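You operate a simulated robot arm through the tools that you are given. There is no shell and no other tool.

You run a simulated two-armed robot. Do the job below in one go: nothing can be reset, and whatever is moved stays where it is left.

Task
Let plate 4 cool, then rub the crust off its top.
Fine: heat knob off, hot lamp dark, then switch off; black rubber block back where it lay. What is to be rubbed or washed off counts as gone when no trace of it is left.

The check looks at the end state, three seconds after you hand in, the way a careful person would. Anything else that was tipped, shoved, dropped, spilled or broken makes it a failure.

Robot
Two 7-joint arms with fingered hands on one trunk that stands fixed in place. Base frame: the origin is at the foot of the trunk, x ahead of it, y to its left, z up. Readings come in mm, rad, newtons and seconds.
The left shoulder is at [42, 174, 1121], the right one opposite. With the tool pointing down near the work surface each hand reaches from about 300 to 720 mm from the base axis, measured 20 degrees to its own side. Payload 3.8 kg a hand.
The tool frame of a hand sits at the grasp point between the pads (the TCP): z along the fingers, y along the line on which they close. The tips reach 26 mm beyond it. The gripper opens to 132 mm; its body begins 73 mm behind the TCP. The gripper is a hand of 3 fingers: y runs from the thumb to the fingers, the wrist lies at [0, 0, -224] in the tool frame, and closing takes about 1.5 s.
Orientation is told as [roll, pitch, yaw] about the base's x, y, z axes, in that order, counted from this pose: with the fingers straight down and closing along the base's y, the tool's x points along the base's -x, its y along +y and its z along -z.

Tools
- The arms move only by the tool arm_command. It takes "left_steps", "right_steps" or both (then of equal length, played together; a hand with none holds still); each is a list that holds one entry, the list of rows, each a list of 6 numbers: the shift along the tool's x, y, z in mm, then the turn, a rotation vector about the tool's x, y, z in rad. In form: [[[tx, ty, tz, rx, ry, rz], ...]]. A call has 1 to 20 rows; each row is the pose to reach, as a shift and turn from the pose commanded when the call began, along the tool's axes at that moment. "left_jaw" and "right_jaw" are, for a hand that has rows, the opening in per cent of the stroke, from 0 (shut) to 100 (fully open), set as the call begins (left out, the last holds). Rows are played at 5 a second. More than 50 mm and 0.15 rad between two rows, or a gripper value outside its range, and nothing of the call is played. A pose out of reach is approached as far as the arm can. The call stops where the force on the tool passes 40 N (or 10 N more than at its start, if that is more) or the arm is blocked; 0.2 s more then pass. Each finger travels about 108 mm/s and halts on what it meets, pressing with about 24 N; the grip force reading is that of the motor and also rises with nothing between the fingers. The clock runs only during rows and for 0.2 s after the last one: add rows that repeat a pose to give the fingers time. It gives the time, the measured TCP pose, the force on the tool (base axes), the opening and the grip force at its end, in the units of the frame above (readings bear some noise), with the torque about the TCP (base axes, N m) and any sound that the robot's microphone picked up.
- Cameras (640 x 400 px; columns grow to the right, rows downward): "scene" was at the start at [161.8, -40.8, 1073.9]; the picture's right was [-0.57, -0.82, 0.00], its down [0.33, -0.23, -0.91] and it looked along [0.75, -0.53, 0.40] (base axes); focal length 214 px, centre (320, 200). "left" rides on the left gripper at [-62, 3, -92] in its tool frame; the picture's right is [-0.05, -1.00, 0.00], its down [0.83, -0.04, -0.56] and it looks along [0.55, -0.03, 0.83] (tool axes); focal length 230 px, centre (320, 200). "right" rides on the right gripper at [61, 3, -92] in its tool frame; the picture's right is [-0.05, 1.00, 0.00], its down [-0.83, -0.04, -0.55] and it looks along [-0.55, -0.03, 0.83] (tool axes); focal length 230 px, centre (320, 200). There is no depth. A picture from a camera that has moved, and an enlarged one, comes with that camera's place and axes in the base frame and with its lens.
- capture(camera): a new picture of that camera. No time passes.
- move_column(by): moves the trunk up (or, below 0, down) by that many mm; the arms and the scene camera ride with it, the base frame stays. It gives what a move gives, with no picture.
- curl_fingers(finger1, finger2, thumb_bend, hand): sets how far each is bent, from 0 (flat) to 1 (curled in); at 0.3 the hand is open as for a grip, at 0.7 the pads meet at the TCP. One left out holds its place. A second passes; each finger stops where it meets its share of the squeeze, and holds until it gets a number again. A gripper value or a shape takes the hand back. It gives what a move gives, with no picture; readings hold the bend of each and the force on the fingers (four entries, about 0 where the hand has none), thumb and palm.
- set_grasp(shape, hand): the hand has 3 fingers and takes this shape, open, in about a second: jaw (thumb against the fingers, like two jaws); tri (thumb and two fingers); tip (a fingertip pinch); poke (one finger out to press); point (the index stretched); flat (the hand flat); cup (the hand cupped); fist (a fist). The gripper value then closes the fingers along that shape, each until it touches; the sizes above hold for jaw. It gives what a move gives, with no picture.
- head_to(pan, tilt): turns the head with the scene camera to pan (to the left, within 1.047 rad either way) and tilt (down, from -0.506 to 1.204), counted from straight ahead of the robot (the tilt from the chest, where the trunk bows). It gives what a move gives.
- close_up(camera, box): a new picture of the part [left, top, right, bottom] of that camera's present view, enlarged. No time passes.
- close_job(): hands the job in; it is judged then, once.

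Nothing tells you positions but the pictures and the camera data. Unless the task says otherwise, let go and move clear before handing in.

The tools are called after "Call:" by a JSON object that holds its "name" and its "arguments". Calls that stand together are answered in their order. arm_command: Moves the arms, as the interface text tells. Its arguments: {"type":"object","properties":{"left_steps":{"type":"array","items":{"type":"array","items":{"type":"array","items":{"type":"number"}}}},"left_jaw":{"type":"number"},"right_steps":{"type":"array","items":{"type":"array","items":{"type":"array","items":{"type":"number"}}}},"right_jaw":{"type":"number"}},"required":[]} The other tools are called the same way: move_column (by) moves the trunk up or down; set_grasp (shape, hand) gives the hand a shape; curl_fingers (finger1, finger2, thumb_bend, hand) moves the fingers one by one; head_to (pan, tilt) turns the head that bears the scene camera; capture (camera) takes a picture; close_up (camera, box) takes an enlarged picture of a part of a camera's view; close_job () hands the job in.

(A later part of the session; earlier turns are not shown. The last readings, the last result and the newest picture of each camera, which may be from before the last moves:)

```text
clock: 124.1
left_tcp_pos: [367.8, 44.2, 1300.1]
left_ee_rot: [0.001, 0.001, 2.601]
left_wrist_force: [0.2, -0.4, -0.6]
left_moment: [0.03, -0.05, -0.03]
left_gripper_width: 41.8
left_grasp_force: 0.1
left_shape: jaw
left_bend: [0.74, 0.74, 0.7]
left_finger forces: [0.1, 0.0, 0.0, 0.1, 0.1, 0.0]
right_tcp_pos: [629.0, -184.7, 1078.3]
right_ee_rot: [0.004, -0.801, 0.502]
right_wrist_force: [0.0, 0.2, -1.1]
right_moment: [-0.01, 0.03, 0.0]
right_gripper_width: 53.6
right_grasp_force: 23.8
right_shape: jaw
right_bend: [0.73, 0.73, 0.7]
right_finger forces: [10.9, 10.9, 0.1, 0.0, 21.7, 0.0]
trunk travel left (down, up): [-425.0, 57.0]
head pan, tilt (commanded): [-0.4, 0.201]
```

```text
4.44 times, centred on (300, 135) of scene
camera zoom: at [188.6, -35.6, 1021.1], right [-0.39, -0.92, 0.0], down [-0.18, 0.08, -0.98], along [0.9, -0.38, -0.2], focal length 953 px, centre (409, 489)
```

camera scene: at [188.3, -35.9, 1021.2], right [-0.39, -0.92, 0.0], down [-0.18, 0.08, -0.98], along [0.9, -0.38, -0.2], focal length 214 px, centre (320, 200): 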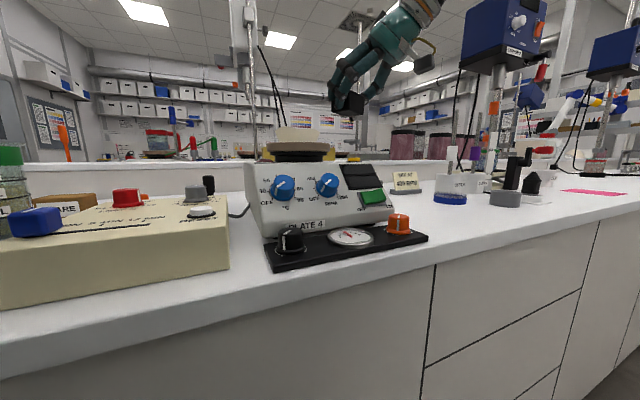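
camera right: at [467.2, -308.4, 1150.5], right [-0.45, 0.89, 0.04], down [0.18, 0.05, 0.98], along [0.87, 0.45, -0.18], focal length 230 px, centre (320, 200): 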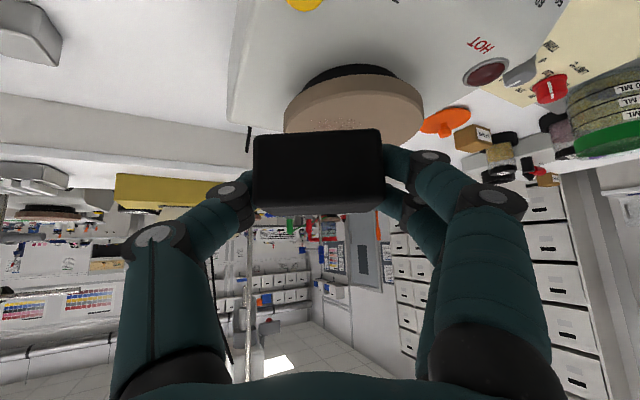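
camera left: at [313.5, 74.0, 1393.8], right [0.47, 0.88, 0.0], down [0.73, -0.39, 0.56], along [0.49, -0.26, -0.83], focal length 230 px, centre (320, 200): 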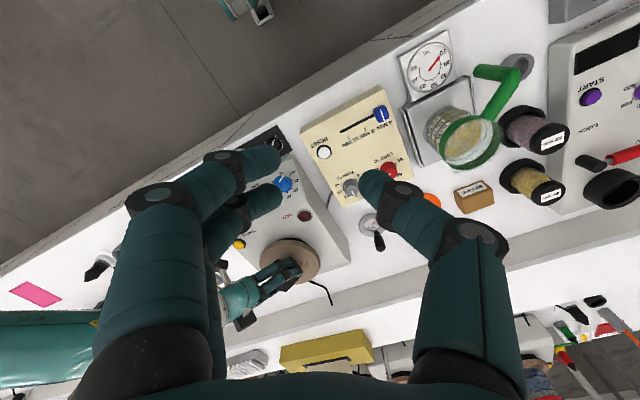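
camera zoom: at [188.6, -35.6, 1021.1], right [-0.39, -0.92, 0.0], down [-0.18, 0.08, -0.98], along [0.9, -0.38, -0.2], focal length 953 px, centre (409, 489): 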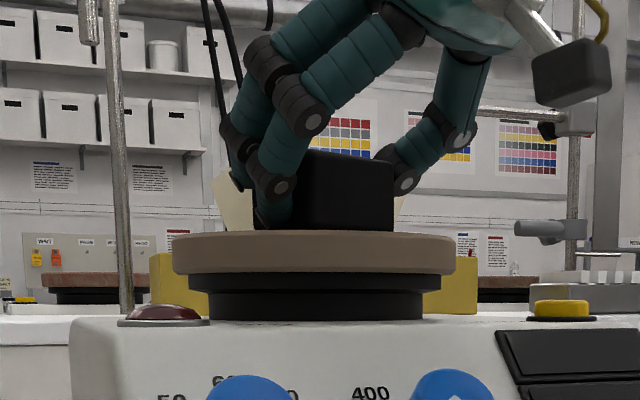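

Call:
{"name": "arm_command", "arguments": {"right_steps": [[[0.7, 0, 0.7, 0, 0, 0], [0.7, 0, 0.7, 0, 0, 0]]]}}

Call:
{"name": "arm_command", "arguments": {"right_steps": [[[0.7, 0, 0.7, 0, 0, 0], [0.7, 0, 0.7, 0, 0, 0]]]}}

Call:
{"name": "arm_command", "arguments": {"right_steps": [[[0.7, 0, 0.7, 0, 0, 0], [0.7, 0, 0.7, 0, 0, 0]]]}}

```text
clock: 124.7
left_tcp_pos: [368.6, 44.7, 1300.4]
left_ee_rot: [-0.001, 0.0, 2.6]
left_wrist_force: [0.2, 0.6, -0.3]
left_moment: [0.02, -0.02, -0.01]
left_gripper_width: 41.8
left_grasp_force: 0.1
left_shape: jaw
left_bend: [0.74, 0.74, 0.7]
left_finger forces: [0.0, 0.1, 0.0, 0.0, 0.0, 0.0]
right_tcp_pos: [630.5, -186.3, 1077.4]
right_ee_rot: [0.004, -0.801, 0.499]
right_wrist_force: [-0.2, 1.0, -1.2]
right_moment: [0.0, 0.0, 0.04]
right_gripper_width: 53.7
right_grasp_force: 24.1
right_shape: jaw
right_bend: [0.73, 0.73, 0.7]
right_finger forces: [10.9, 10.9, 0.0, 0.0, 21.7, 0.0]
trunk travel left (down, up): [-425.0, 57.0]
head pan, tilt (commanded): [-0.4, 0.201]
```

```text
clock: 125.3
left_tcp_pos: [368.1, 45.4, 1300.4]
left_ee_rot: [0.0, 0.0, 2.598]
left_wrist_force: [0.2, 1.0, -0.1]
left_moment: [0.02, -0.01, 0.02]
left_gripper_width: 41.9
left_grasp_force: 0.1
left_shape: jaw
left_bend: [0.74, 0.74, 0.7]
left_finger forces: [0.0, 0.1, 0.1, 0.0, 0.0, 0.1]
right_tcp_pos: [629.5, -185.8, 1076.5]
right_ee_rot: [0.004, -0.803, 0.501]
right_wrist_force: [0.4, -1.4, -0.1]
right_moment: [0.03, 0.02, 0.0]
right_gripper_width: 53.2
right_grasp_force: 23.7
right_shape: jaw
right_bend: [0.73, 0.73, 0.7]
right_finger forces: [10.7, 10.7, 0.0, 0.0, 22.6, 0.1]
trunk travel left (down, up): [-425.0, 57.0]
head pan, tilt (commanded): [-0.4, 0.201]
```

```text
clock: 125.9
left_tcp_pos: [368.2, 45.1, 1299.9]
left_ee_rot: [-0.001, -0.001, 2.6]
left_wrist_force: [0.3, 1.0, 0.0]
left_moment: [0.0, -0.01, 0.0]
left_gripper_width: 42.0
left_grasp_force: 0.0
left_shape: jaw
left_bend: [0.74, 0.74, 0.7]
left_finger forces: [0.0, 0.1, 0.1, 0.0, 0.0, 0.0]
right_tcp_pos: [628.2, -184.6, 1077.1]
right_ee_rot: [0.004, -0.803, 0.502]
right_wrist_force: [0.9, -1.8, 2.2]
right_moment: [0.03, -0.06, -0.01]
right_gripper_width: 53.8
right_grasp_force: 24.3
right_shape: jaw
right_bend: [0.73, 0.73, 0.7]
right_finger forces: [11.9, 10.9, 0.0, 0.0, 23.5, 0.0]
trunk travel left (down, up): [-425.0, 57.0]
head pan, tilt (commanded): [-0.4, 0.201]
```

Contact is made (2.2 N). I press 1.5 mm more and make the first rubbing stroke side to side, watching the force.

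Call:
{"name": "arm_command", "arguments": {"right_steps": [[[1.08, 0, 1.05, 0, 0, 0], [-2.9, 10.5, 5.2, 0, 0, 0], [-6.9, 21.1, 9.3, 0, 0, 0], [-8.9, 26.3, 11.4, 0, 0, 0], [-6.9, 21.1, 9.3, 0, 0, 0], [-2.9, 10.5, 5.2, 0, 0, 0], [1.08, 0, 1.05, 0, 0, 0], [5.1, -10.5, -3.1, 0, 0, 0], [9.1, -21.1, -7.2, 0, 0, 0], [12.4, -29.9, -10.6, 0, 0, 0], [9.1, -21.1, -7.2, 0, 0, 0], [5.1, -10.5, -3.1, 0, 0, 0], [1.08, 0, 1.05, 0, 0, 0]]]}}

Call:
{"name": "close_up", "arguments": {"camera": "left", "box": [215, 210, 345, 310]}}

Call:
{"name": "close_up", "arguments": {"camera": "scene", "box": [230, 90, 370, 180]}}

```text
clock: 128.7
left_tcp_pos: [365.9, 44.9, 1299.9]
left_ee_rot: [-0.001, 0.003, 2.598]
left_wrist_force: [0.0, -0.1, -0.8]
left_moment: [0.01, 0.01, 0.01]
left_gripper_width: 41.9
left_grasp_force: 0.1
left_shape: jaw
left_bend: [0.74, 0.74, 0.7]
left_finger forces: [0.1, 0.0, 0.0, 0.0, 0.1, 0.0]
right_tcp_pos: [629.7, -187.1, 1075.4]
right_ee_rot: [0.004, -0.803, 0.498]
right_wrist_force: [0.1, -8.9, 14.3]
right_moment: [-0.02, -0.12, -0.11]
right_gripper_width: 54.6
right_grasp_force: 23.9
right_shape: jaw
right_bend: [0.75, 0.74, 0.7]
right_finger forces: [17.3, 10.3, 0.0, 0.1, 28.8, 0.1]
trunk travel left (down, up): [-425.0, 57.0]
head pan, tilt (commanded): [-0.4, 0.201]
```

```text
4.00 times, centred on (280, 260) of left
camera zoom: at [312.0, 72.5, 1394.2], right [0.47, 0.88, 0.0], down [0.73, -0.39, 0.56], along [0.49, -0.26, -0.83], focal length 920 px, centre (480, -40)
```

zoom: 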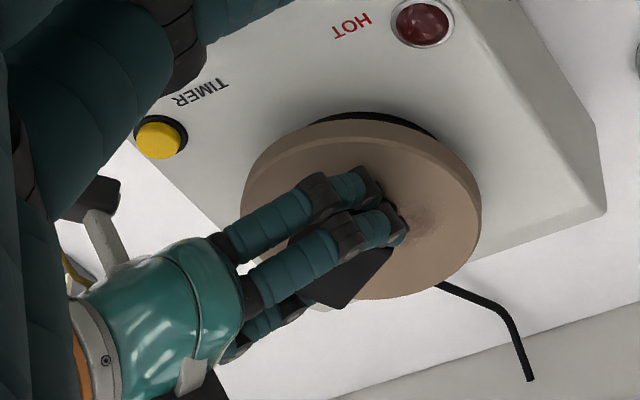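

```text
4.44 times, centred on (300, 135) of scene
camera zoom: at [187.4, -36.6, 1021.4], right [-0.39, -0.92, 0.0], down [-0.18, 0.08, -0.98], along [0.9, -0.38, -0.2], focal length 953 px, centre (409, 489)
```

zoom: 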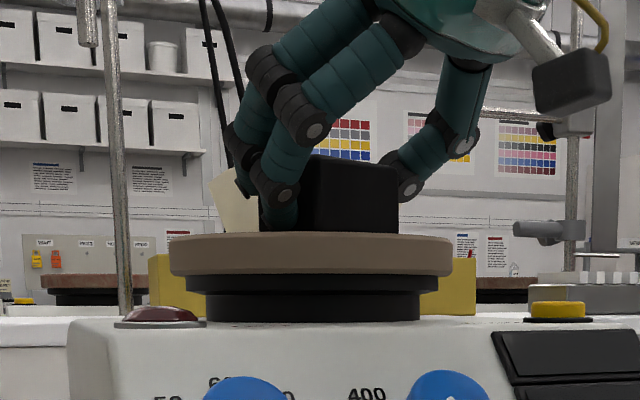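

The rub works: the crust under the stroke is gone, with some left toward the far-left part. Force was 14 N, so I ease off a little and rub the strip further back.

Call:
{"name": "arm_command", "arguments": {"right_steps": [[[-4.5, -3.3, 4.2, 0, 0, 0], [-8.9, -6.7, 8.5, 0, 0, 0], [-12.9, 3.8, 12.6, 0, 0, 0], [-16.9, 14.4, 16.7, 0, 0, 0], [-19.6, 21.4, 19.5, 0, 0, 0], [-16.9, 14.4, 16.7, 0, 0, 0], [-12.9, 3.8, 12.6, 0, 0, 0], [-8.9, -6.7, 8.5, 0, 0, 0], [-4.9, -17.2, 4.3, 0, 0, 0], [-0.9, -27.8, 0.2, 0, 0, 0], [2.4, -36.6, -3.2, 0, 0, 0], [-0.9, -27.8, 0.2, 0, 0, 0], [-4.9, -17.2, 4.3, 0, 0, 0], [-8.9, -6.7, 8.5, 0, 0, 0]]]}}

Call:
{"name": "close_up", "arguments": {"camera": "left", "box": [215, 210, 345, 310]}}

```text
clock: 131.7
left_tcp_pos: [366.0, 42.8, 1301.1]
left_ee_rot: [-0.001, 0.001, 2.601]
left_wrist_force: [-0.5, 0.2, -0.2]
left_moment: [-0.01, 0.02, -0.01]
left_gripper_width: 41.9
left_grasp_force: 0.0
left_shape: jaw
left_bend: [0.74, 0.74, 0.7]
left_finger forces: [0.1, 0.0, 0.1, 0.0, 0.1, 0.0]
right_tcp_pos: [643.6, -187.2, 1076.0]
right_ee_rot: [0.003, -0.804, 0.498]
right_wrist_force: [-0.4, -9.2, 13.4]
right_moment: [0.01, -0.07, -0.06]
right_gripper_width: 54.0
right_grasp_force: 23.9
right_shape: jaw
right_bend: [0.75, 0.74, 0.7]
right_finger forces: [17.4, 10.3, 0.0, 0.0, 28.5, 0.1]
right hand out of reach, approached as far as the arm can: row 5
trunk travel left (down, up): [-425.0, 57.0]
head pan, tilt (commanded): [-0.4, 0.201]
```

```text
4.00 times, centred on (280, 260) of left
camera zoom: at [312.1, 72.4, 1394.3], right [0.47, 0.88, 0.0], down [0.73, -0.39, 0.56], along [0.49, -0.26, -0.83], focal length 920 px, centre (480, -40)
```

zoom: 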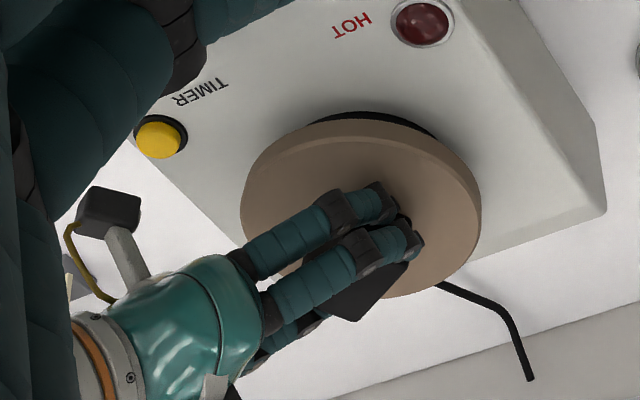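

Crust keeps coming off. I rub the far strip, then the near strip, with a touch less pressure.

Call:
{"name": "arm_command", "arguments": {"right_steps": [[[-7.7, -5.7, 7.2, 0, 0, 0], [-11, 3.1, 10.6, 0, 0, 0], [-7.7, -5.7, 7.2, 0, 0, 0], [-3.7, -16.3, 3.1, 0, 0, 0], [0.3, -26.8, -1, 0, 0, 0], [3, -33.8, -3.8, 0, 0, 0], [3.9, -24, -4.8, 0, 0, 0], [12.5, -17.2, -13.6, 0, 0, 0], [26.1, -11.2, -27.5, 0, 0, 0], [21.4, 1.1, -22.7, 0, 0, 0], [16.7, 13.4, -17.9, 0, 0, 0], [12, 25.7, -13.1, 0, 0, 0], [7.3, 38, -8.3, 0, 0, 0], [12, 25.7, -13.1, 0, 0, 0], [16.7, 13.4, -17.9, 0, 0, 0], [21.4, 1.1, -22.7, 0, 0, 0], [26.1, -11.2, -27.5, 0, 0, 0], [21.4, 1.1, -22.7, 0, 0, 0], [16.7, 13.4, -17.9, 0, 0, 0]]]}}

Call:
{"name": "close_up", "arguments": {"camera": "left", "box": [215, 210, 345, 310]}}

Call:
{"name": "close_up", "arguments": {"camera": "scene", "box": [230, 90, 370, 180]}}

```text
clock: 135.7
left_tcp_pos: [366.2, 44.2, 1300.4]
left_ee_rot: [0.0, 0.0, 2.601]
left_wrist_force: [0.5, 0.0, 0.3]
left_moment: [-0.03, 0.0, 0.02]
left_gripper_width: 42.1
left_grasp_force: 0.1
left_shape: jaw
left_bend: [0.74, 0.74, 0.7]
left_finger forces: [0.0, 0.0, 0.0, 0.0, 0.1, 0.0]
right_tcp_pos: [616.5, -185.7, 1076.1]
right_ee_rot: [0.003, -0.802, 0.5]
right_wrist_force: [2.5, -5.0, 9.2]
right_moment: [0.07, -0.11, -0.11]
right_gripper_width: 53.6
right_grasp_force: 24.3
right_shape: jaw
right_bend: [0.74, 0.74, 0.7]
right_finger forces: [16.3, 10.7, 0.1, 0.0, 27.4, 0.0]
trunk travel left (down, up): [-425.0, 57.0]
head pan, tilt (commanded): [-0.4, 0.201]
```

```text
4.00 times, centred on (280, 260) of left
camera zoom: at [312.6, 73.2, 1394.1], right [0.47, 0.88, 0.0], down [0.73, -0.39, 0.56], along [0.49, -0.26, -0.83], focal length 920 px, centre (480, -40)
```

zoom: 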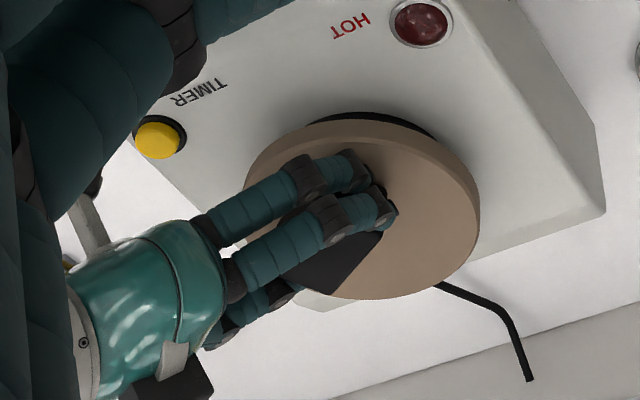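

```text
4.44 times, centred on (300, 135) of scene
camera zoom: at [187.8, -36.1, 1021.3], right [-0.39, -0.92, 0.0], down [-0.18, 0.08, -0.98], along [0.9, -0.38, -0.2], focal length 953 px, centre (409, 489)
```

zoom: 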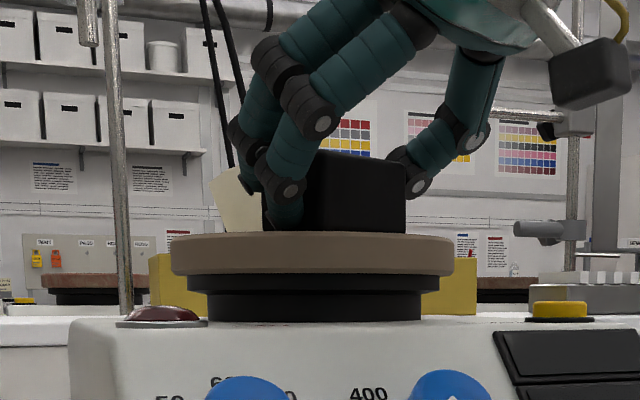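

The visible part looks clean. I lift the block off and draw aside to inspect the whole plate.

Call:
{"name": "arm_command", "arguments": {"right_steps": [[[-14, 0, -14, 0, 0, 0], [-36, 0, -35, 0, 0, 0], [-43, 0, -41.8, 0, 0, 0], [-6.5, -19, -79, 0, 0, 0], [11.5, -40, -98, 0, 0, 0], [30, -60, -116, 0, 0, 0], [30, -60, -116, 0, 0, 0]]]}}

Call:
{"name": "close_up", "arguments": {"camera": "left", "box": [245, 225, 335, 295]}}

Call:
{"name": "capture", "arguments": {"camera": "right"}}

Call:
{"name": "capture", "arguments": {"camera": "left"}}

```text
refused: row 4 steps farther than a row can; nothing moved
```

```text
5.71 times, centred on (290, 260) of left
camera zoom: at [312.6, 73.2, 1394.1], right [0.47, 0.88, 0.0], down [0.73, -0.39, 0.56], along [0.49, -0.26, -0.83], focal length 1315 px, centre (491, -143)
```

zoom: 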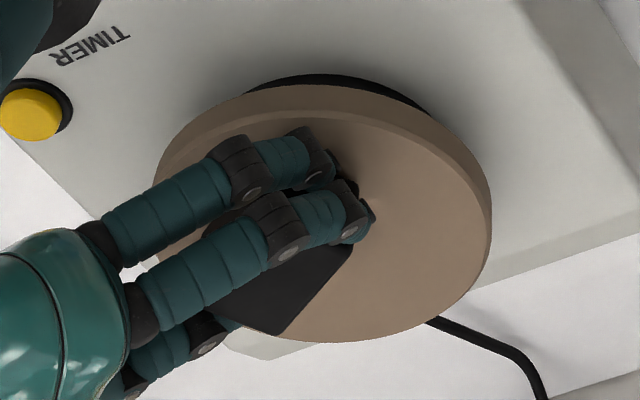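

```text
taken
camera right: at [518.5, -234.0, 1095.8], right [-0.45, 0.89, 0.04], down [0.18, 0.05, 0.98], along [0.88, 0.45, -0.18], focal length 230 px, centre (320, 200)
```

right: 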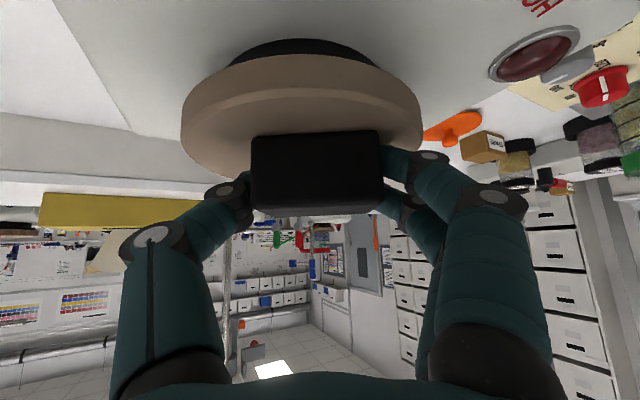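

```text
taken
camera left: at [312.6, 73.2, 1394.1], right [0.47, 0.88, 0.0], down [0.73, -0.39, 0.56], along [0.49, -0.26, -0.83], focal length 230 px, centre (320, 200)
```

left: 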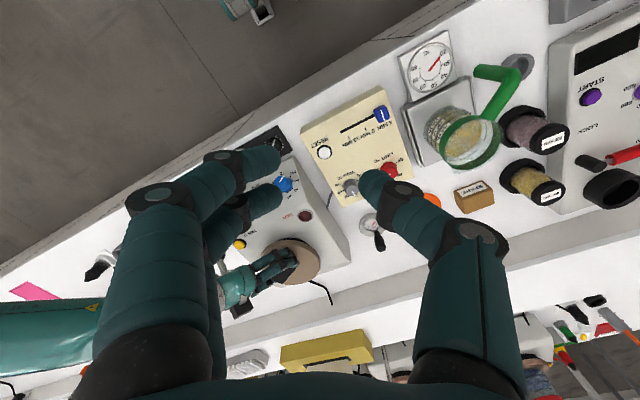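

Call:
{"name": "arm_command", "arguments": {"right_steps": [[[-14, 0, -14, 0, 0, 0], [-43, 0, -41.8, 0, 0, 0], [-22, -20, -63, 0, 0, 0], [-1, -40, -85, 0, 0, 0], [19, -59.5, -106, 0, 0, 0], [19, -59.5, -106, 0, 0, 0]]]}}

Call:
{"name": "close_up", "arguments": {"camera": "left", "box": [245, 225, 335, 295]}}

Call:
{"name": "capture", "arguments": {"camera": "right"}}

```text
clock: 137.1
left_tcp_pos: [368.4, 45.5, 1300.8]
left_ee_rot: [-0.001, 0.0, 2.601]
left_wrist_force: [0.0, -0.3, 0.4]
left_moment: [0.03, -0.01, -0.02]
left_gripper_width: 42.2
left_grasp_force: 0.0
left_shape: jaw
left_bend: [0.74, 0.74, 0.7]
left_finger forces: [0.1, 0.1, 0.1, 0.0, 0.1, 0.0]
right_tcp_pos: [567.5, -277.3, 1134.6]
right_ee_rot: [0.003, -0.8, 0.502]
right_wrist_force: [0.0, -0.7, -1.6]
right_moment: [-0.03, 0.03, 0.01]
right_gripper_width: 54.0
right_grasp_force: 24.2
right_shape: jaw
right_bend: [0.74, 0.74, 0.7]
right_finger forces: [11.1, 12.0, 0.0, 0.0, 23.3, 0.1]
trunk travel left (down, up): [-425.0, 57.0]
head pan, tilt (commanded): [-0.4, 0.201]
```

```text
5.71 times, centred on (290, 260) of left
camera zoom: at [314.1, 74.4, 1393.6], right [0.47, 0.88, 0.0], down [0.73, -0.39, 0.56], along [0.49, -0.26, -0.83], focal length 1315 px, centre (491, -143)
```

zoom: 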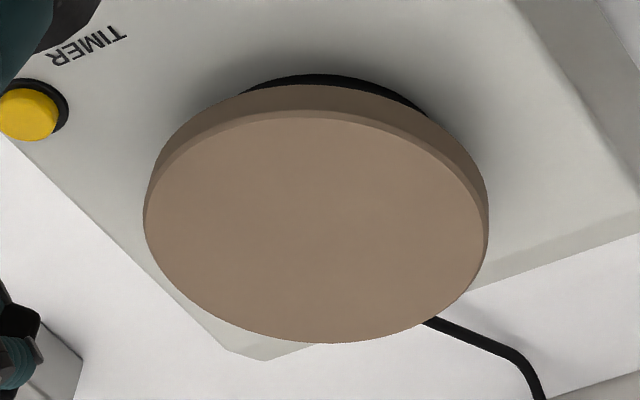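

```text
taken
camera right: at [470.6, -325.1, 1154.5], right [-0.45, 0.89, 0.04], down [0.18, 0.05, 0.98], along [0.87, 0.45, -0.18], focal length 230 px, centre (320, 200)
```

right: 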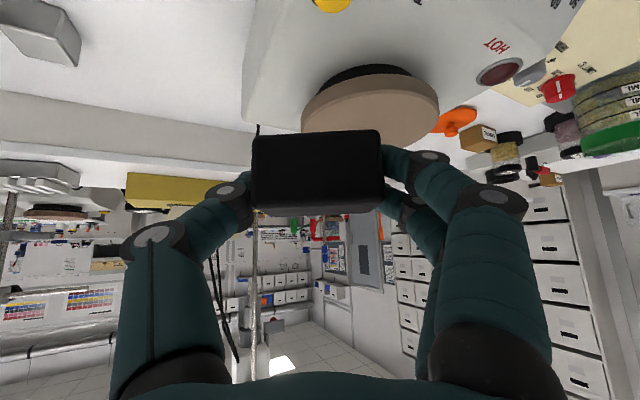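

The plate looks clean all over. I zoom closer to make sure no trace is left.

Call:
{"name": "close_up", "arguments": {"camera": "left", "box": [262, 236, 292, 286]}}

Call:
{"name": "close_up", "arguments": {"camera": "left", "box": [288, 236, 320, 286]}}

```text
8.00 times, centred on (277, 261) of left
camera zoom: at [314.1, 74.4, 1393.6], right [0.47, 0.88, 0.0], down [0.73, -0.39, 0.56], along [0.49, -0.26, -0.83], focal length 1841 px, centre (664, -288)
```

zoom: 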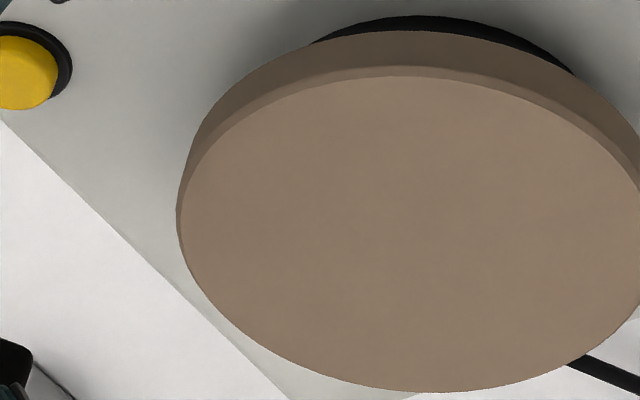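

```text
8.00 times, centred on (304, 261) of left
camera zoom: at [314.1, 74.4, 1393.6], right [0.47, 0.88, 0.0], down [0.73, -0.39, 0.56], along [0.49, -0.26, -0.83], focal length 1841 px, centre (448, -288)
```

zoom: 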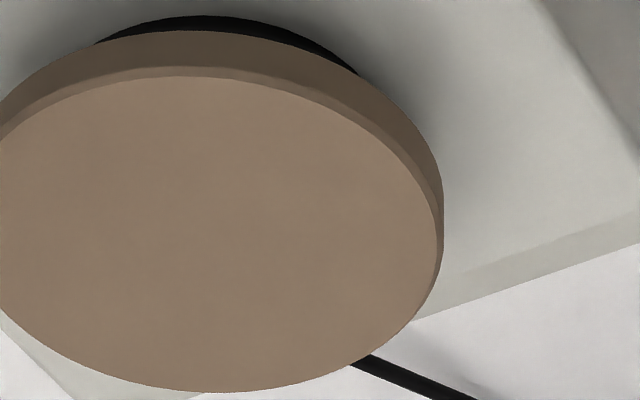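

The plate is clean. Now the block goes back: I swing back over its spot and turn the hand straight.

Call:
{"name": "arm_command", "arguments": {"right_steps": [[[17, -20, -16, 0.09, 0, 0.087], [34, -39, -33, 0.18, 0, 0.175], [52, -59, -49, 0.269, 0, 0.262], [68.8, -78.3, -65.1, 0.359, 0, 0.349], [68.8, -78.3, -65.1, 0.359, 0, 0.349]]]}}

Call:
{"name": "capture", "arguments": {"camera": "right"}}

```text
clock: 138.3
left_tcp_pos: [368.1, 45.2, 1300.1]
left_ee_rot: [0.0, 0.0, 2.6]
left_wrist_force: [-0.2, 0.1, -0.3]
left_moment: [0.0, 0.0, 0.02]
left_gripper_width: 41.9
left_grasp_force: 0.1
left_shape: jaw
left_bend: [0.74, 0.74, 0.7]
left_finger forces: [0.0, 0.0, 0.0, 0.0, 0.1, 0.1]
right_tcp_pos: [523.4, -394.3, 1130.0]
right_ee_rot: [0.003, -0.798, -0.003]
right_wrist_force: [0.6, 1.3, -2.0]
right_moment: [-0.02, 0.03, 0.03]
right_gripper_width: 53.8
right_grasp_force: 24.4
right_shape: jaw
right_bend: [0.74, 0.74, 0.7]
right_finger forces: [11.1, 12.0, 0.0, 0.0, 23.1, 0.0]
trunk travel left (down, up): [-425.0, 57.0]
head pan, tilt (commanded): [-0.4, 0.201]
```

```text
taken
camera right: at [413.6, -389.2, 1150.1], right [0.03, 1.0, 0.04], down [0.18, -0.05, 0.98], along [0.98, -0.03, -0.18], focal length 230 px, centre (320, 200)
```

right: 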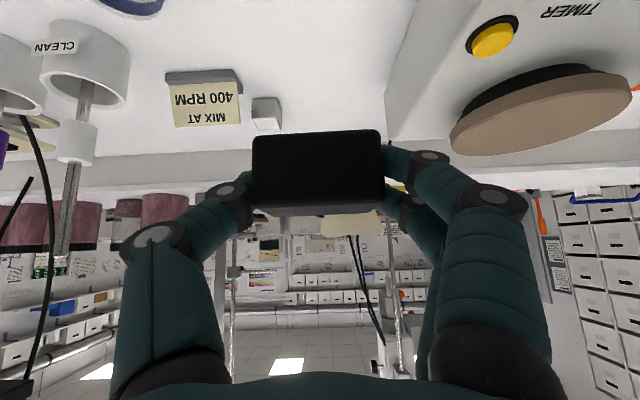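

Call:
{"name": "close_up", "arguments": {"camera": "right", "box": [220, 110, 420, 230]}}

Call:
{"name": "close_up", "arguments": {"camera": "scene", "box": [350, 60, 470, 150]}}

```text
3.20 times, centred on (320, 170) of right
camera zoom: at [413.6, -389.2, 1150.1], right [0.03, 1.0, 0.04], down [0.18, -0.05, 0.98], along [0.98, -0.03, -0.18], focal length 736 px, centre (320, 296)
```

zoom: 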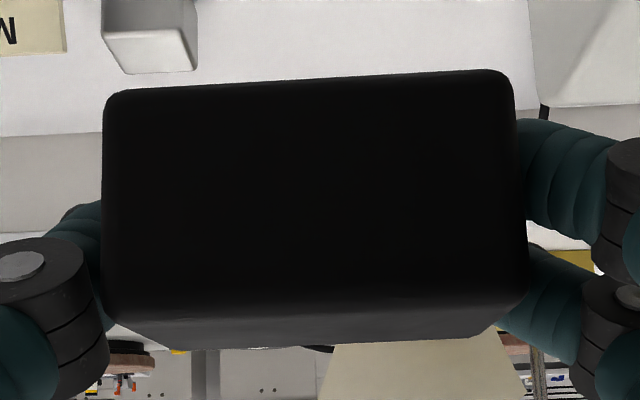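

```text
4.44 times, centred on (410, 105) of scene
camera zoom: at [188.7, -35.4, 1021.1], right [-0.39, -0.92, 0.0], down [-0.18, 0.08, -0.98], along [0.9, -0.38, -0.2], focal length 953 px, centre (-80, 622)
```

zoom: 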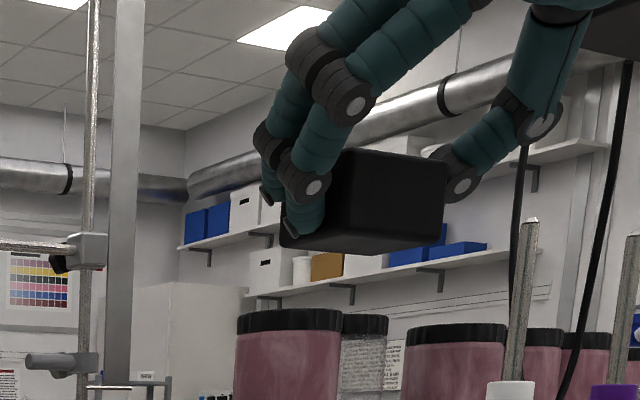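

The block sits level and square in the grip. I lower it to its original spot.

Call:
{"name": "arm_command", "arguments": {"right_steps": [[[24, 0.3, 23, 0, 0, 0], [48, 0.3, 46, 0, 0, 0], [72, 0.3, 69, 0, 0, 0], [96, 0.3, 92, 0, 0, 0], [119, 0.3, 114, 0, 0, 0], [135, 0.3, 129, 0, 0, 0], [142, 0.3, 136, 0, 0, 0], [142, 0.3, 136, 0, 0, 0]]]}}

Call:
{"name": "capture", "arguments": {"camera": "right"}}

Call:
{"name": "close_up", "arguments": {"camera": "scene", "box": [330, 150, 440, 230]}}

```text
clock: 140.1
left_tcp_pos: [368.0, 45.5, 1301.1]
left_ee_rot: [0.0, 0.0, 2.601]
left_wrist_force: [-0.2, -0.5, 0.2]
left_moment: [-0.01, 0.01, 0.03]
left_gripper_width: 42.0
left_grasp_force: 0.1
left_shape: jaw
left_bend: [0.74, 0.74, 0.7]
left_finger forces: [0.0, 0.1, 0.2, 0.0, 0.0, 0.0]
right_tcp_pos: [518.7, -393.5, 935.5]
right_ee_rot: [0.006, -0.8, 0.0]
right_wrist_force: [-0.6, -0.2, -1.3]
right_moment: [0.04, 0.01, -0.01]
right_gripper_width: 53.7
right_grasp_force: 24.1
right_shape: jaw
right_bend: [0.74, 0.74, 0.7]
right_finger forces: [10.9, 11.9, 0.1, 0.1, 23.0, 0.0]
trunk travel left (down, up): [-425.0, 57.0]
head pan, tilt (commanded): [-0.4, 0.201]
```

```text
taken
camera right: at [410.0, -389.5, 954.4], right [0.03, 1.0, 0.04], down [0.18, -0.05, 0.98], along [0.98, -0.03, -0.18], focal length 230 px, centre (320, 200)
```

right: 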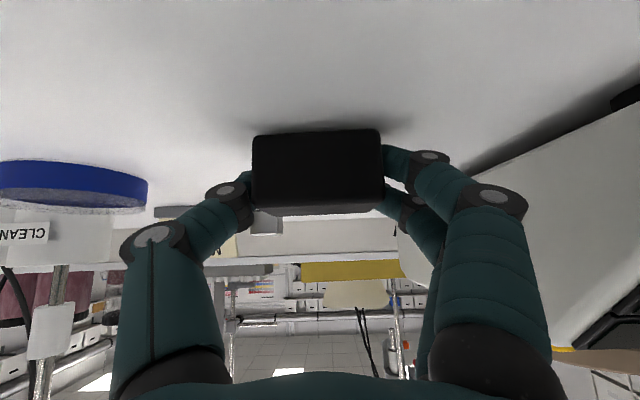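

```text
5.00 times, centred on (385, 190) of scene
camera zoom: at [188.5, -35.8, 1021.2], right [-0.39, -0.92, 0.0], down [-0.18, 0.08, -0.98], along [0.9, -0.38, -0.2], focal length 1072 px, centre (-5, 250)
```

zoom: 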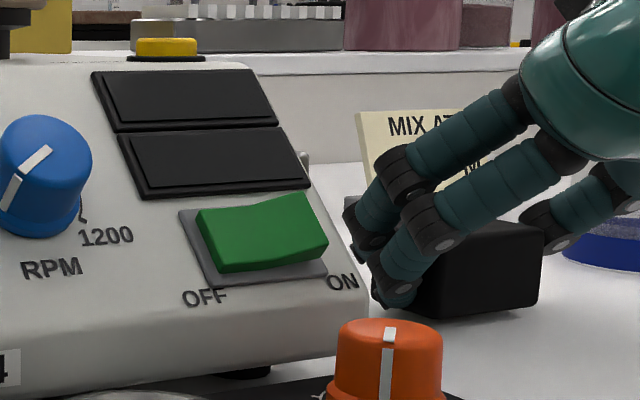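

Call:
{"name": "arm_command", "arguments": {"right_steps": [[[0, 0.6, 1.5, 0, 0, 0], [0.05, 0.6, 3.1, 0, 0, 0], [0.05, 0.6, 3.1, 0, 0, 0]]]}}

Call:
{"name": "arm_command", "arguments": {"right_steps": [[[0.7, 0, 0.7, 0, 0, 0], [0.7, 0, 0.7, 0, 0, 0]]]}}

Call:
{"name": "capture", "arguments": {"camera": "right"}}

Call:
{"name": "close_up", "arguments": {"camera": "scene", "box": [330, 150, 440, 230]}}

```text
clock: 140.9
left_tcp_pos: [368.6, 45.8, 1299.2]
left_ee_rot: [0.001, 0.0, 2.598]
left_wrist_force: [-0.1, -1.2, 0.1]
left_moment: [0.0, -0.02, -0.06]
left_gripper_width: 41.7
left_grasp_force: 0.0
left_shape: jaw
left_bend: [0.74, 0.74, 0.7]
left_finger forces: [0.1, 0.0, 0.0, 0.0, 0.1, 0.0]
right_tcp_pos: [521.4, -393.6, 932.6]
right_ee_rot: [0.003, -0.799, -0.002]
right_wrist_force: [-0.4, 0.1, -1.6]
right_moment: [0.01, 0.0, -0.01]
right_gripper_width: 53.9
right_grasp_force: 23.7
right_shape: jaw
right_bend: [0.74, 0.74, 0.7]
right_finger forces: [11.0, 11.9, 0.1, 0.1, 22.9, 0.0]
trunk travel left (down, up): [-425.0, 57.0]
head pan, tilt (commanded): [-0.4, 0.201]
```

```text
clock: 141.5
left_tcp_pos: [368.1, 45.4, 1301.1]
left_ee_rot: [0.0, 0.001, 2.601]
left_wrist_force: [-0.1, 0.4, 0.1]
left_moment: [0.0, 0.01, -0.02]
left_gripper_width: 41.6
left_grasp_force: 0.0
left_shape: jaw
left_bend: [0.74, 0.74, 0.7]
left_finger forces: [0.0, 0.0, 0.0, 0.0, 0.1, 0.0]
right_tcp_pos: [522.2, -394.0, 931.6]
right_ee_rot: [0.004, -0.799, -0.001]
right_wrist_force: [1.1, -0.1, -0.9]
right_moment: [-0.02, 0.02, -0.01]
right_gripper_width: 53.6
right_grasp_force: 24.2
right_shape: jaw
right_bend: [0.74, 0.74, 0.7]
right_finger forces: [11.0, 11.9, 0.0, 0.0, 22.9, 0.0]
trunk travel left (down, up): [-425.0, 57.0]
head pan, tilt (commanded): [-0.4, 0.201]
```

```text
taken
camera right: at [412.2, -389.0, 952.1], right [0.03, 1.0, 0.04], down [0.18, -0.05, 0.98], along [0.98, -0.03, -0.18], focal length 230 px, centre (320, 200)
```

right: 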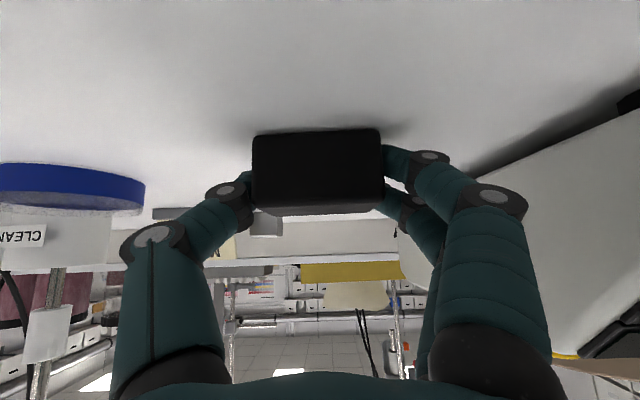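

```text
5.00 times, centred on (385, 190) of scene
camera zoom: at [188.6, -35.6, 1021.1], right [-0.39, -0.92, 0.0], down [-0.18, 0.08, -0.98], along [0.9, -0.38, -0.2], focal length 1072 px, centre (-5, 250)
```

zoom: 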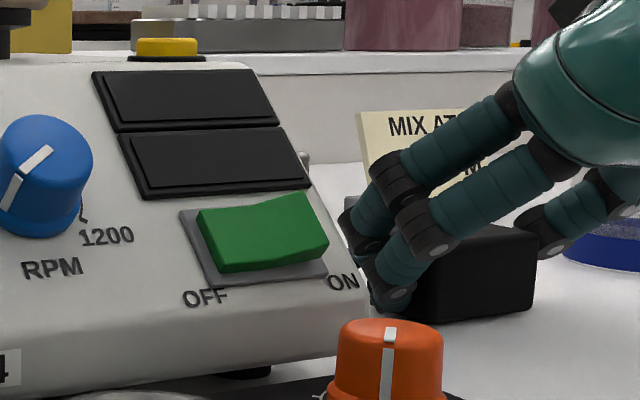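

Call:
{"name": "arm_command", "arguments": {"right_steps": [[[0.7, 0, 0.7, 0, 0, 0], [0.7, 0, 0.7, 0, 0, 0]]]}}

Call:
{"name": "arm_command", "arguments": {"right_steps": [[[0.7, 0, 0.7, 0, 0, 0], [0.7, 0, 0.7, 0, 0, 0]]]}}

Call:
{"name": "close_up", "arguments": {"camera": "scene", "box": [330, 150, 440, 230]}}

```text
clock: 142.1
left_tcp_pos: [367.2, 44.9, 1300.5]
left_ee_rot: [-0.001, 0.0, 2.602]
left_wrist_force: [0.0, 0.5, -0.3]
left_moment: [0.02, 0.0, -0.02]
left_gripper_width: 42.2
left_grasp_force: 0.1
left_shape: jaw
left_bend: [0.74, 0.74, 0.7]
left_finger forces: [0.0, 0.0, 0.0, 0.0, 0.0, 0.0]
right_tcp_pos: [521.8, -392.8, 931.7]
right_ee_rot: [0.002, -0.8, -0.001]
right_wrist_force: [-1.0, 0.0, -0.9]
right_moment: [-0.01, 0.03, -0.01]
right_gripper_width: 53.9
right_grasp_force: 24.0
right_shape: jaw
right_bend: [0.74, 0.74, 0.7]
right_finger forces: [10.9, 11.9, 0.0, 0.0, 22.9, 0.0]
trunk travel left (down, up): [-425.0, 57.0]
head pan, tilt (commanded): [-0.4, 0.201]
```

```text
clock: 142.7
left_tcp_pos: [368.0, 45.0, 1300.0]
left_ee_rot: [0.0, 0.002, 2.602]
left_wrist_force: [0.1, 0.5, 0.9]
left_moment: [-0.04, -0.01, 0.0]
left_gripper_width: 41.8
left_grasp_force: 0.2
left_shape: jaw
left_bend: [0.74, 0.74, 0.7]
left_finger forces: [0.0, 0.0, 0.0, 0.0, 0.0, 0.1]
right_tcp_pos: [520.7, -392.9, 930.5]
right_ee_rot: [0.003, -0.8, 0.0]
right_wrist_force: [-0.3, 0.6, 0.4]
right_moment: [-0.03, -0.05, 0.01]
right_gripper_width: 53.8
right_grasp_force: 23.8
right_shape: jaw
right_bend: [0.74, 0.74, 0.7]
right_finger forces: [11.1, 11.9, 0.1, 0.1, 22.9, 0.0]
trunk travel left (down, up): [-425.0, 57.0]
head pan, tilt (commanded): [-0.4, 0.201]
```

```text
5.00 times, centred on (385, 190) of scene
camera zoom: at [188.4, -35.6, 1021.2], right [-0.39, -0.92, 0.0], down [-0.18, 0.08, -0.98], along [0.9, -0.38, -0.2], focal length 1072 px, centre (-5, 250)
```

zoom: 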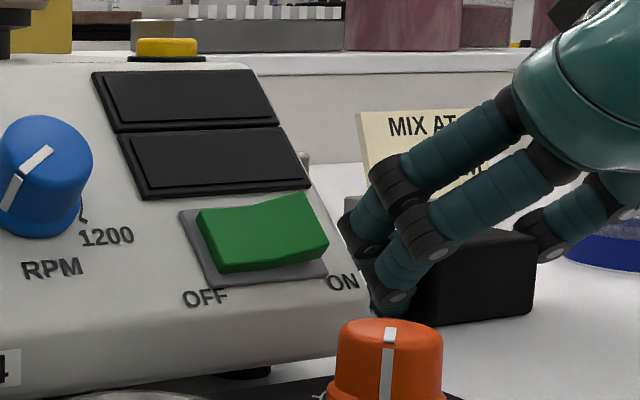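

Call:
{"name": "arm_command", "arguments": {"right_steps": [[[0.6, 0, 0.6, 0, 0, 0], [0.6, 0, 0.6, 0, 0, 0]]]}}

Call:
{"name": "arm_command", "arguments": {"right_steps": [[[0.4, 0, 0.4, 0, 0, 0], [0.4, 0, 0.4, 0, 0, 0]]]}}

```text
clock: 143.3
left_tcp_pos: [367.8, 45.7, 1300.7]
left_ee_rot: [0.001, 0.0, 2.599]
left_wrist_force: [-0.9, 0.2, 0.3]
left_moment: [-0.02, -0.04, 0.0]
left_gripper_width: 42.1
left_grasp_force: 0.0
left_shape: jaw
left_bend: [0.74, 0.74, 0.7]
left_finger forces: [0.1, 0.0, 0.0, 0.0, 0.0, 0.0]
right_tcp_pos: [520.2, -392.7, 929.7]
right_ee_rot: [0.004, -0.8, 0.0]
right_wrist_force: [-0.8, 0.5, 1.7]
right_moment: [0.05, 0.02, 0.01]
right_gripper_width: 53.7
right_grasp_force: 24.2
right_shape: jaw
right_bend: [0.74, 0.74, 0.7]
right_finger forces: [11.3, 11.9, 0.0, 0.1, 22.9, 0.1]
trunk travel left (down, up): [-425.0, 57.0]
head pan, tilt (commanded): [-0.4, 0.201]
```

```text
clock: 143.9
left_tcp_pos: [366.4, 45.8, 1300.2]
left_ee_rot: [-0.001, 0.001, 2.601]
left_wrist_force: [-0.2, -0.1, -0.1]
left_moment: [0.01, 0.0, 0.01]
left_gripper_width: 41.9
left_grasp_force: 0.1
left_shape: jaw
left_bend: [0.74, 0.74, 0.7]
left_finger forces: [0.0, 0.0, 0.0, 0.0, 0.0, 0.0]
right_tcp_pos: [521.2, -392.8, 930.0]
right_ee_rot: [0.003, -0.802, 0.0]
right_wrist_force: [-2.4, -2.2, 8.4]
right_moment: [0.05, -0.08, -0.02]
right_gripper_width: 54.1
right_grasp_force: 24.2
right_shape: jaw
right_bend: [0.74, 0.74, 0.7]
right_finger forces: [13.1, 11.7, 0.0, 0.0, 23.7, 0.1]
trunk travel left (down, up): [-425.0, 57.0]
head pan, tilt (commanded): [-0.4, 0.201]
```

The block rests on the bench. I open the hand and draw straight back out.

Call:
{"name": "arm_command", "arguments": {"right_steps": [[[-0.4, 0, -0.4, 0, 0, 0], [-0.4, 0, -0.4, 0, 0, 0], [-0.4, 0, -0.4, 0, 0, 0], [-0.4, 0, -0.4, 0, 0, 0], [0, 0, -30, 0, 0, 0], [0, 0, -65, 0, 0, 0], [0, 0, -100, 0, 0, 0], [0, 0, -100, 0, 0, 0]]], "right_jaw": 80}}

Call:
{"name": "capture", "arguments": {"camera": "right"}}

Call:
{"name": "close_up", "arguments": {"camera": "scene", "box": [330, 150, 440, 230]}}

```text
clock: 145.7
left_tcp_pos: [368.7, 46.0, 1300.6]
left_ee_rot: [0.002, -0.001, 2.6]
left_wrist_force: [0.3, -0.7, -0.2]
left_moment: [0.0, 0.01, 0.02]
left_gripper_width: 41.8
left_grasp_force: 0.1
left_shape: jaw
left_bend: [0.74, 0.74, 0.7]
left_finger forces: [0.0, 0.1, 0.0, 0.1, 0.0, 0.0]
right_tcp_pos: [446.1, -391.8, 995.5]
right_ee_rot: [0.002, -0.798, 0.003]
right_wrist_force: [0.1, 0.4, -0.1]
right_moment: [-0.04, -0.01, 0.0]
right_gripper_width: 105.4
right_grasp_force: 0.1
right_shape: jaw
right_bend: [0.59, 0.59, 0.56]
right_finger forces: [0.0, 0.1, 0.0, 0.0, 0.1, 0.1]
trunk travel left (down, up): [-425.0, 57.0]
head pan, tilt (commanded): [-0.4, 0.201]
```

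```text
taken
camera right: at [338.4, -388.5, 1016.0], right [0.03, 1.0, 0.04], down [0.18, -0.05, 0.98], along [0.98, -0.02, -0.18], focal length 230 px, centre (320, 200)
```

right: 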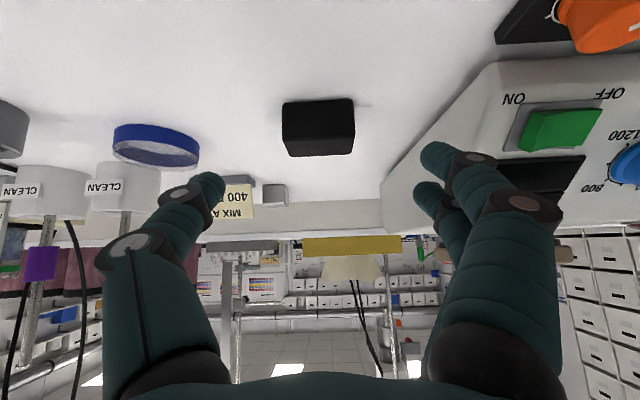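

```text
5.00 times, centred on (385, 190) of scene
camera zoom: at [188.7, -35.5, 1021.1], right [-0.39, -0.92, 0.0], down [-0.18, 0.08, -0.98], along [0.9, -0.38, -0.2], focal length 1072 px, centre (-5, 250)
```

zoom: 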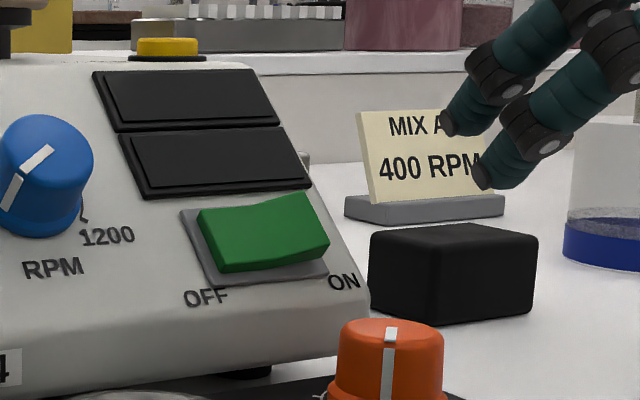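

The block lies back where it was, within about a millimetre by the comparison view. I bring the right hand up and out of the way, then take the same overview as at the start to inspect everything.

Call:
{"name": "arm_command", "arguments": {"right_steps": [[[-21, 5, -21, 0, 0.1, 0], [-43, 10, -42, 0, 0.2, 0], [-65, 15, -63, 0, 0.3, 0], [-86, 20, -84, 0, 0.4, 0], [-86, 20, -84, 0, 0.4, 0]]], "right_jaw": 100}}

Call:
{"name": "arm_command", "arguments": {"right_steps": [[[13, 10, -22, 0, 0.1, 0], [27, 20, -43, 0, 0.2, 0], [40, 31, -65, 0, 0.3, 0], [54, 42, -87, 0, 0.4, 0], [54, 42, -87, 0, 0.4, 0]]]}}

Call:
{"name": "capture", "arguments": {"camera": "right"}}

```text
clock: 146.9
left_tcp_pos: [368.4, 45.1, 1299.9]
left_ee_rot: [0.0, 0.0, 2.6]
left_wrist_force: [-0.2, -0.4, 1.0]
left_moment: [0.0, 0.02, -0.02]
left_gripper_width: 42.0
left_grasp_force: 0.1
left_shape: jaw
left_bend: [0.74, 0.74, 0.7]
left_finger forces: [0.0, 0.1, 0.1, 0.0, 0.0, 0.0]
right_tcp_pos: [449.2, -375.3, 1117.5]
right_ee_rot: [0.004, -0.397, 0.003]
right_wrist_force: [-0.7, 0.0, 0.3]
right_moment: [0.0, -0.01, 0.01]
right_gripper_width: 131.8
right_grasp_force: 0.0
right_shape: jaw
right_bend: [0.3, 0.3, 0.3]
right_finger forces: [0.1, 0.0, 0.1, 0.1, 0.0, 0.0]
trunk travel left (down, up): [-425.0, 57.0]
head pan, tilt (commanded): [-0.4, 0.201]
```

```text
clock: 148.1
left_tcp_pos: [367.9, 45.8, 1300.0]
left_ee_rot: [-0.002, -0.001, 2.6]
left_wrist_force: [-0.4, 0.5, 0.3]
left_moment: [-0.02, -0.01, 0.02]
left_gripper_width: 42.0
left_grasp_force: 0.0
left_shape: jaw
left_bend: [0.74, 0.74, 0.7]
left_finger forces: [0.1, 0.0, 0.0, 0.1, 0.0, 0.0]
right_tcp_pos: [362.0, -332.9, 1176.7]
right_ee_rot: [0.003, 0.002, 0.003]
right_wrist_force: [0.2, -0.6, -0.6]
right_moment: [0.01, 0.02, 0.02]
right_gripper_width: 131.9
right_grasp_force: 0.2
right_shape: jaw
right_bend: [0.3, 0.3, 0.3]
right_finger forces: [0.1, 0.0, 0.0, 0.0, 0.1, 0.1]
trunk travel left (down, up): [-425.0, 57.0]
head pan, tilt (commanded): [-0.4, 0.201]
```

```text
taken
camera right: at [301.1, -329.0, 1269.4], right [0.05, 1.0, 0.0], down [0.83, -0.04, 0.55], along [0.55, -0.02, -0.83], focal length 230 px, centre (320, 200)
```

right: 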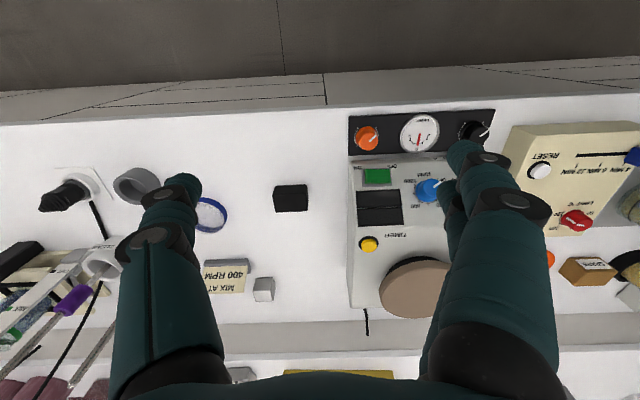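

Call:
{"name": "arm_command", "arguments": {"right_steps": [[[18, 36, -2, 0, 0, 0], [36, 72, -4, 0, 0, 0], [54, 107, -5, 0, 0, 0], [72, 142, -6, 0, 0, 0], [72, 142, -6, 0, 0, 0]]]}}

Call:
{"name": "capture", "arguments": {"camera": "right"}}

Call:
{"name": "close_up", "arguments": {"camera": "right", "box": [230, 100, 430, 330]}}

Call:
{"name": "close_up", "arguments": {"camera": "right", "box": [270, 250, 400, 350]}}

Call:
{"name": "close_up", "arguments": {"camera": "right", "box": [200, 200, 290, 260]}}

Call:
{"name": "close_up", "arguments": {"camera": "right", "box": [345, 195, 415, 255]}}

```text
clock: 149.3
left_tcp_pos: [369.4, 43.2, 1299.4]
left_ee_rot: [-0.001, 0.0, 2.599]
left_wrist_force: [0.4, 0.1, 0.2]
left_moment: [0.02, 0.0, 0.01]
left_gripper_width: 42.1
left_grasp_force: 0.1
left_shape: jaw
left_bend: [0.74, 0.74, 0.7]
left_finger forces: [0.0, 0.0, 0.0, 0.0, 0.1, 0.0]
right_tcp_pos: [291.9, -189.3, 1182.8]
right_ee_rot: [0.004, 0.003, 0.002]
right_wrist_force: [-0.9, 0.4, -0.8]
right_moment: [0.01, -0.01, -0.02]
right_gripper_width: 131.9
right_grasp_force: 0.1
right_shape: jaw
right_bend: [0.3, 0.3, 0.3]
right_finger forces: [0.0, 0.0, 0.0, 0.0, 0.0, 0.0]
trunk travel left (down, up): [-425.0, 57.0]
head pan, tilt (commanded): [-0.4, 0.201]
```

```text
taken
camera right: at [230.1, -185.3, 1276.0], right [0.05, 1.0, 0.0], down [0.83, -0.04, 0.55], along [0.55, -0.02, -0.83], focal length 230 px, centre (320, 200)
```

right: 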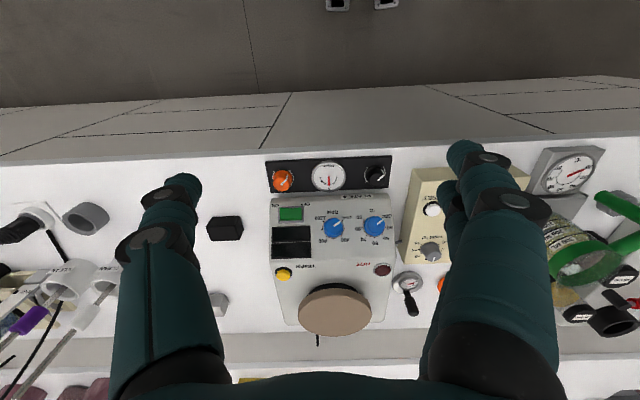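

```text
1.74 times, centred on (330, 215) of right
camera zoom: at [230.1, -185.3, 1276.0], right [0.05, 1.0, 0.0], down [0.83, -0.04, 0.55], along [0.55, -0.02, -0.83], focal length 400 px, centre (303, 174)
```

zoom: 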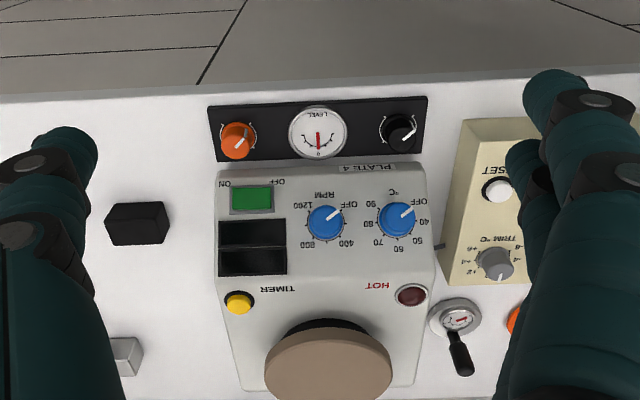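

```text
4.00 times, centred on (335, 300) of right
camera zoom: at [230.1, -185.3, 1276.0], right [0.05, 1.0, 0.0], down [0.83, -0.04, 0.55], along [0.55, -0.02, -0.83], focal length 920 px, centre (260, -200)
```

zoom: 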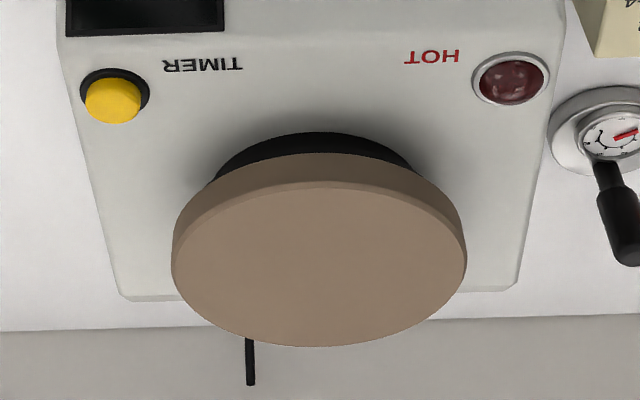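

```text
6.67 times, centred on (245, 230) of right
camera zoom: at [230.1, -185.3, 1276.0], right [0.05, 1.0, 0.0], down [0.83, -0.04, 0.55], along [0.55, -0.02, -0.83], focal length 1534 px, centre (820, 0)
```

zoom: 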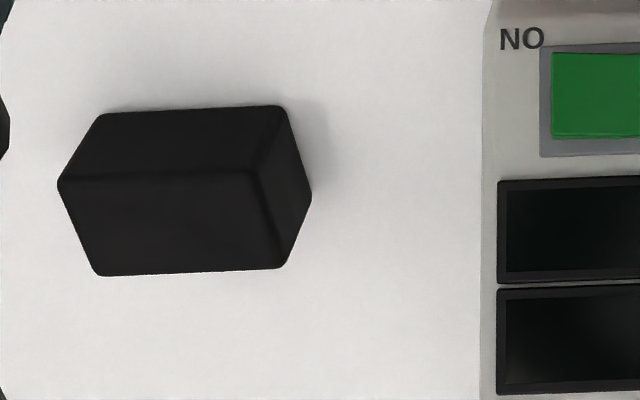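

```text
6.67 times, centred on (380, 225) of right
camera zoom: at [230.1, -185.3, 1276.0], right [0.05, 1.0, 0.0], down [0.83, -0.04, 0.55], along [0.55, -0.02, -0.83], focal length 1534 px, centre (-80, 33)
```

zoom: 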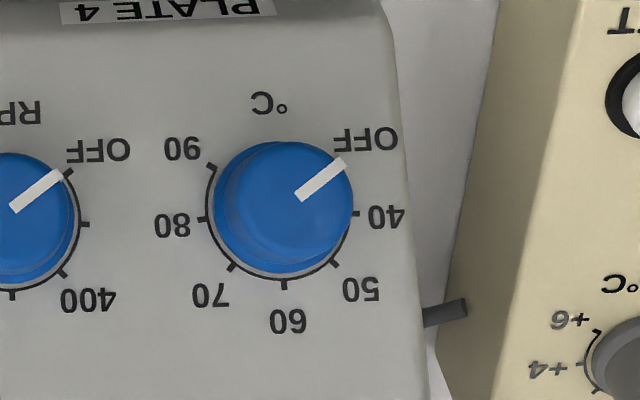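

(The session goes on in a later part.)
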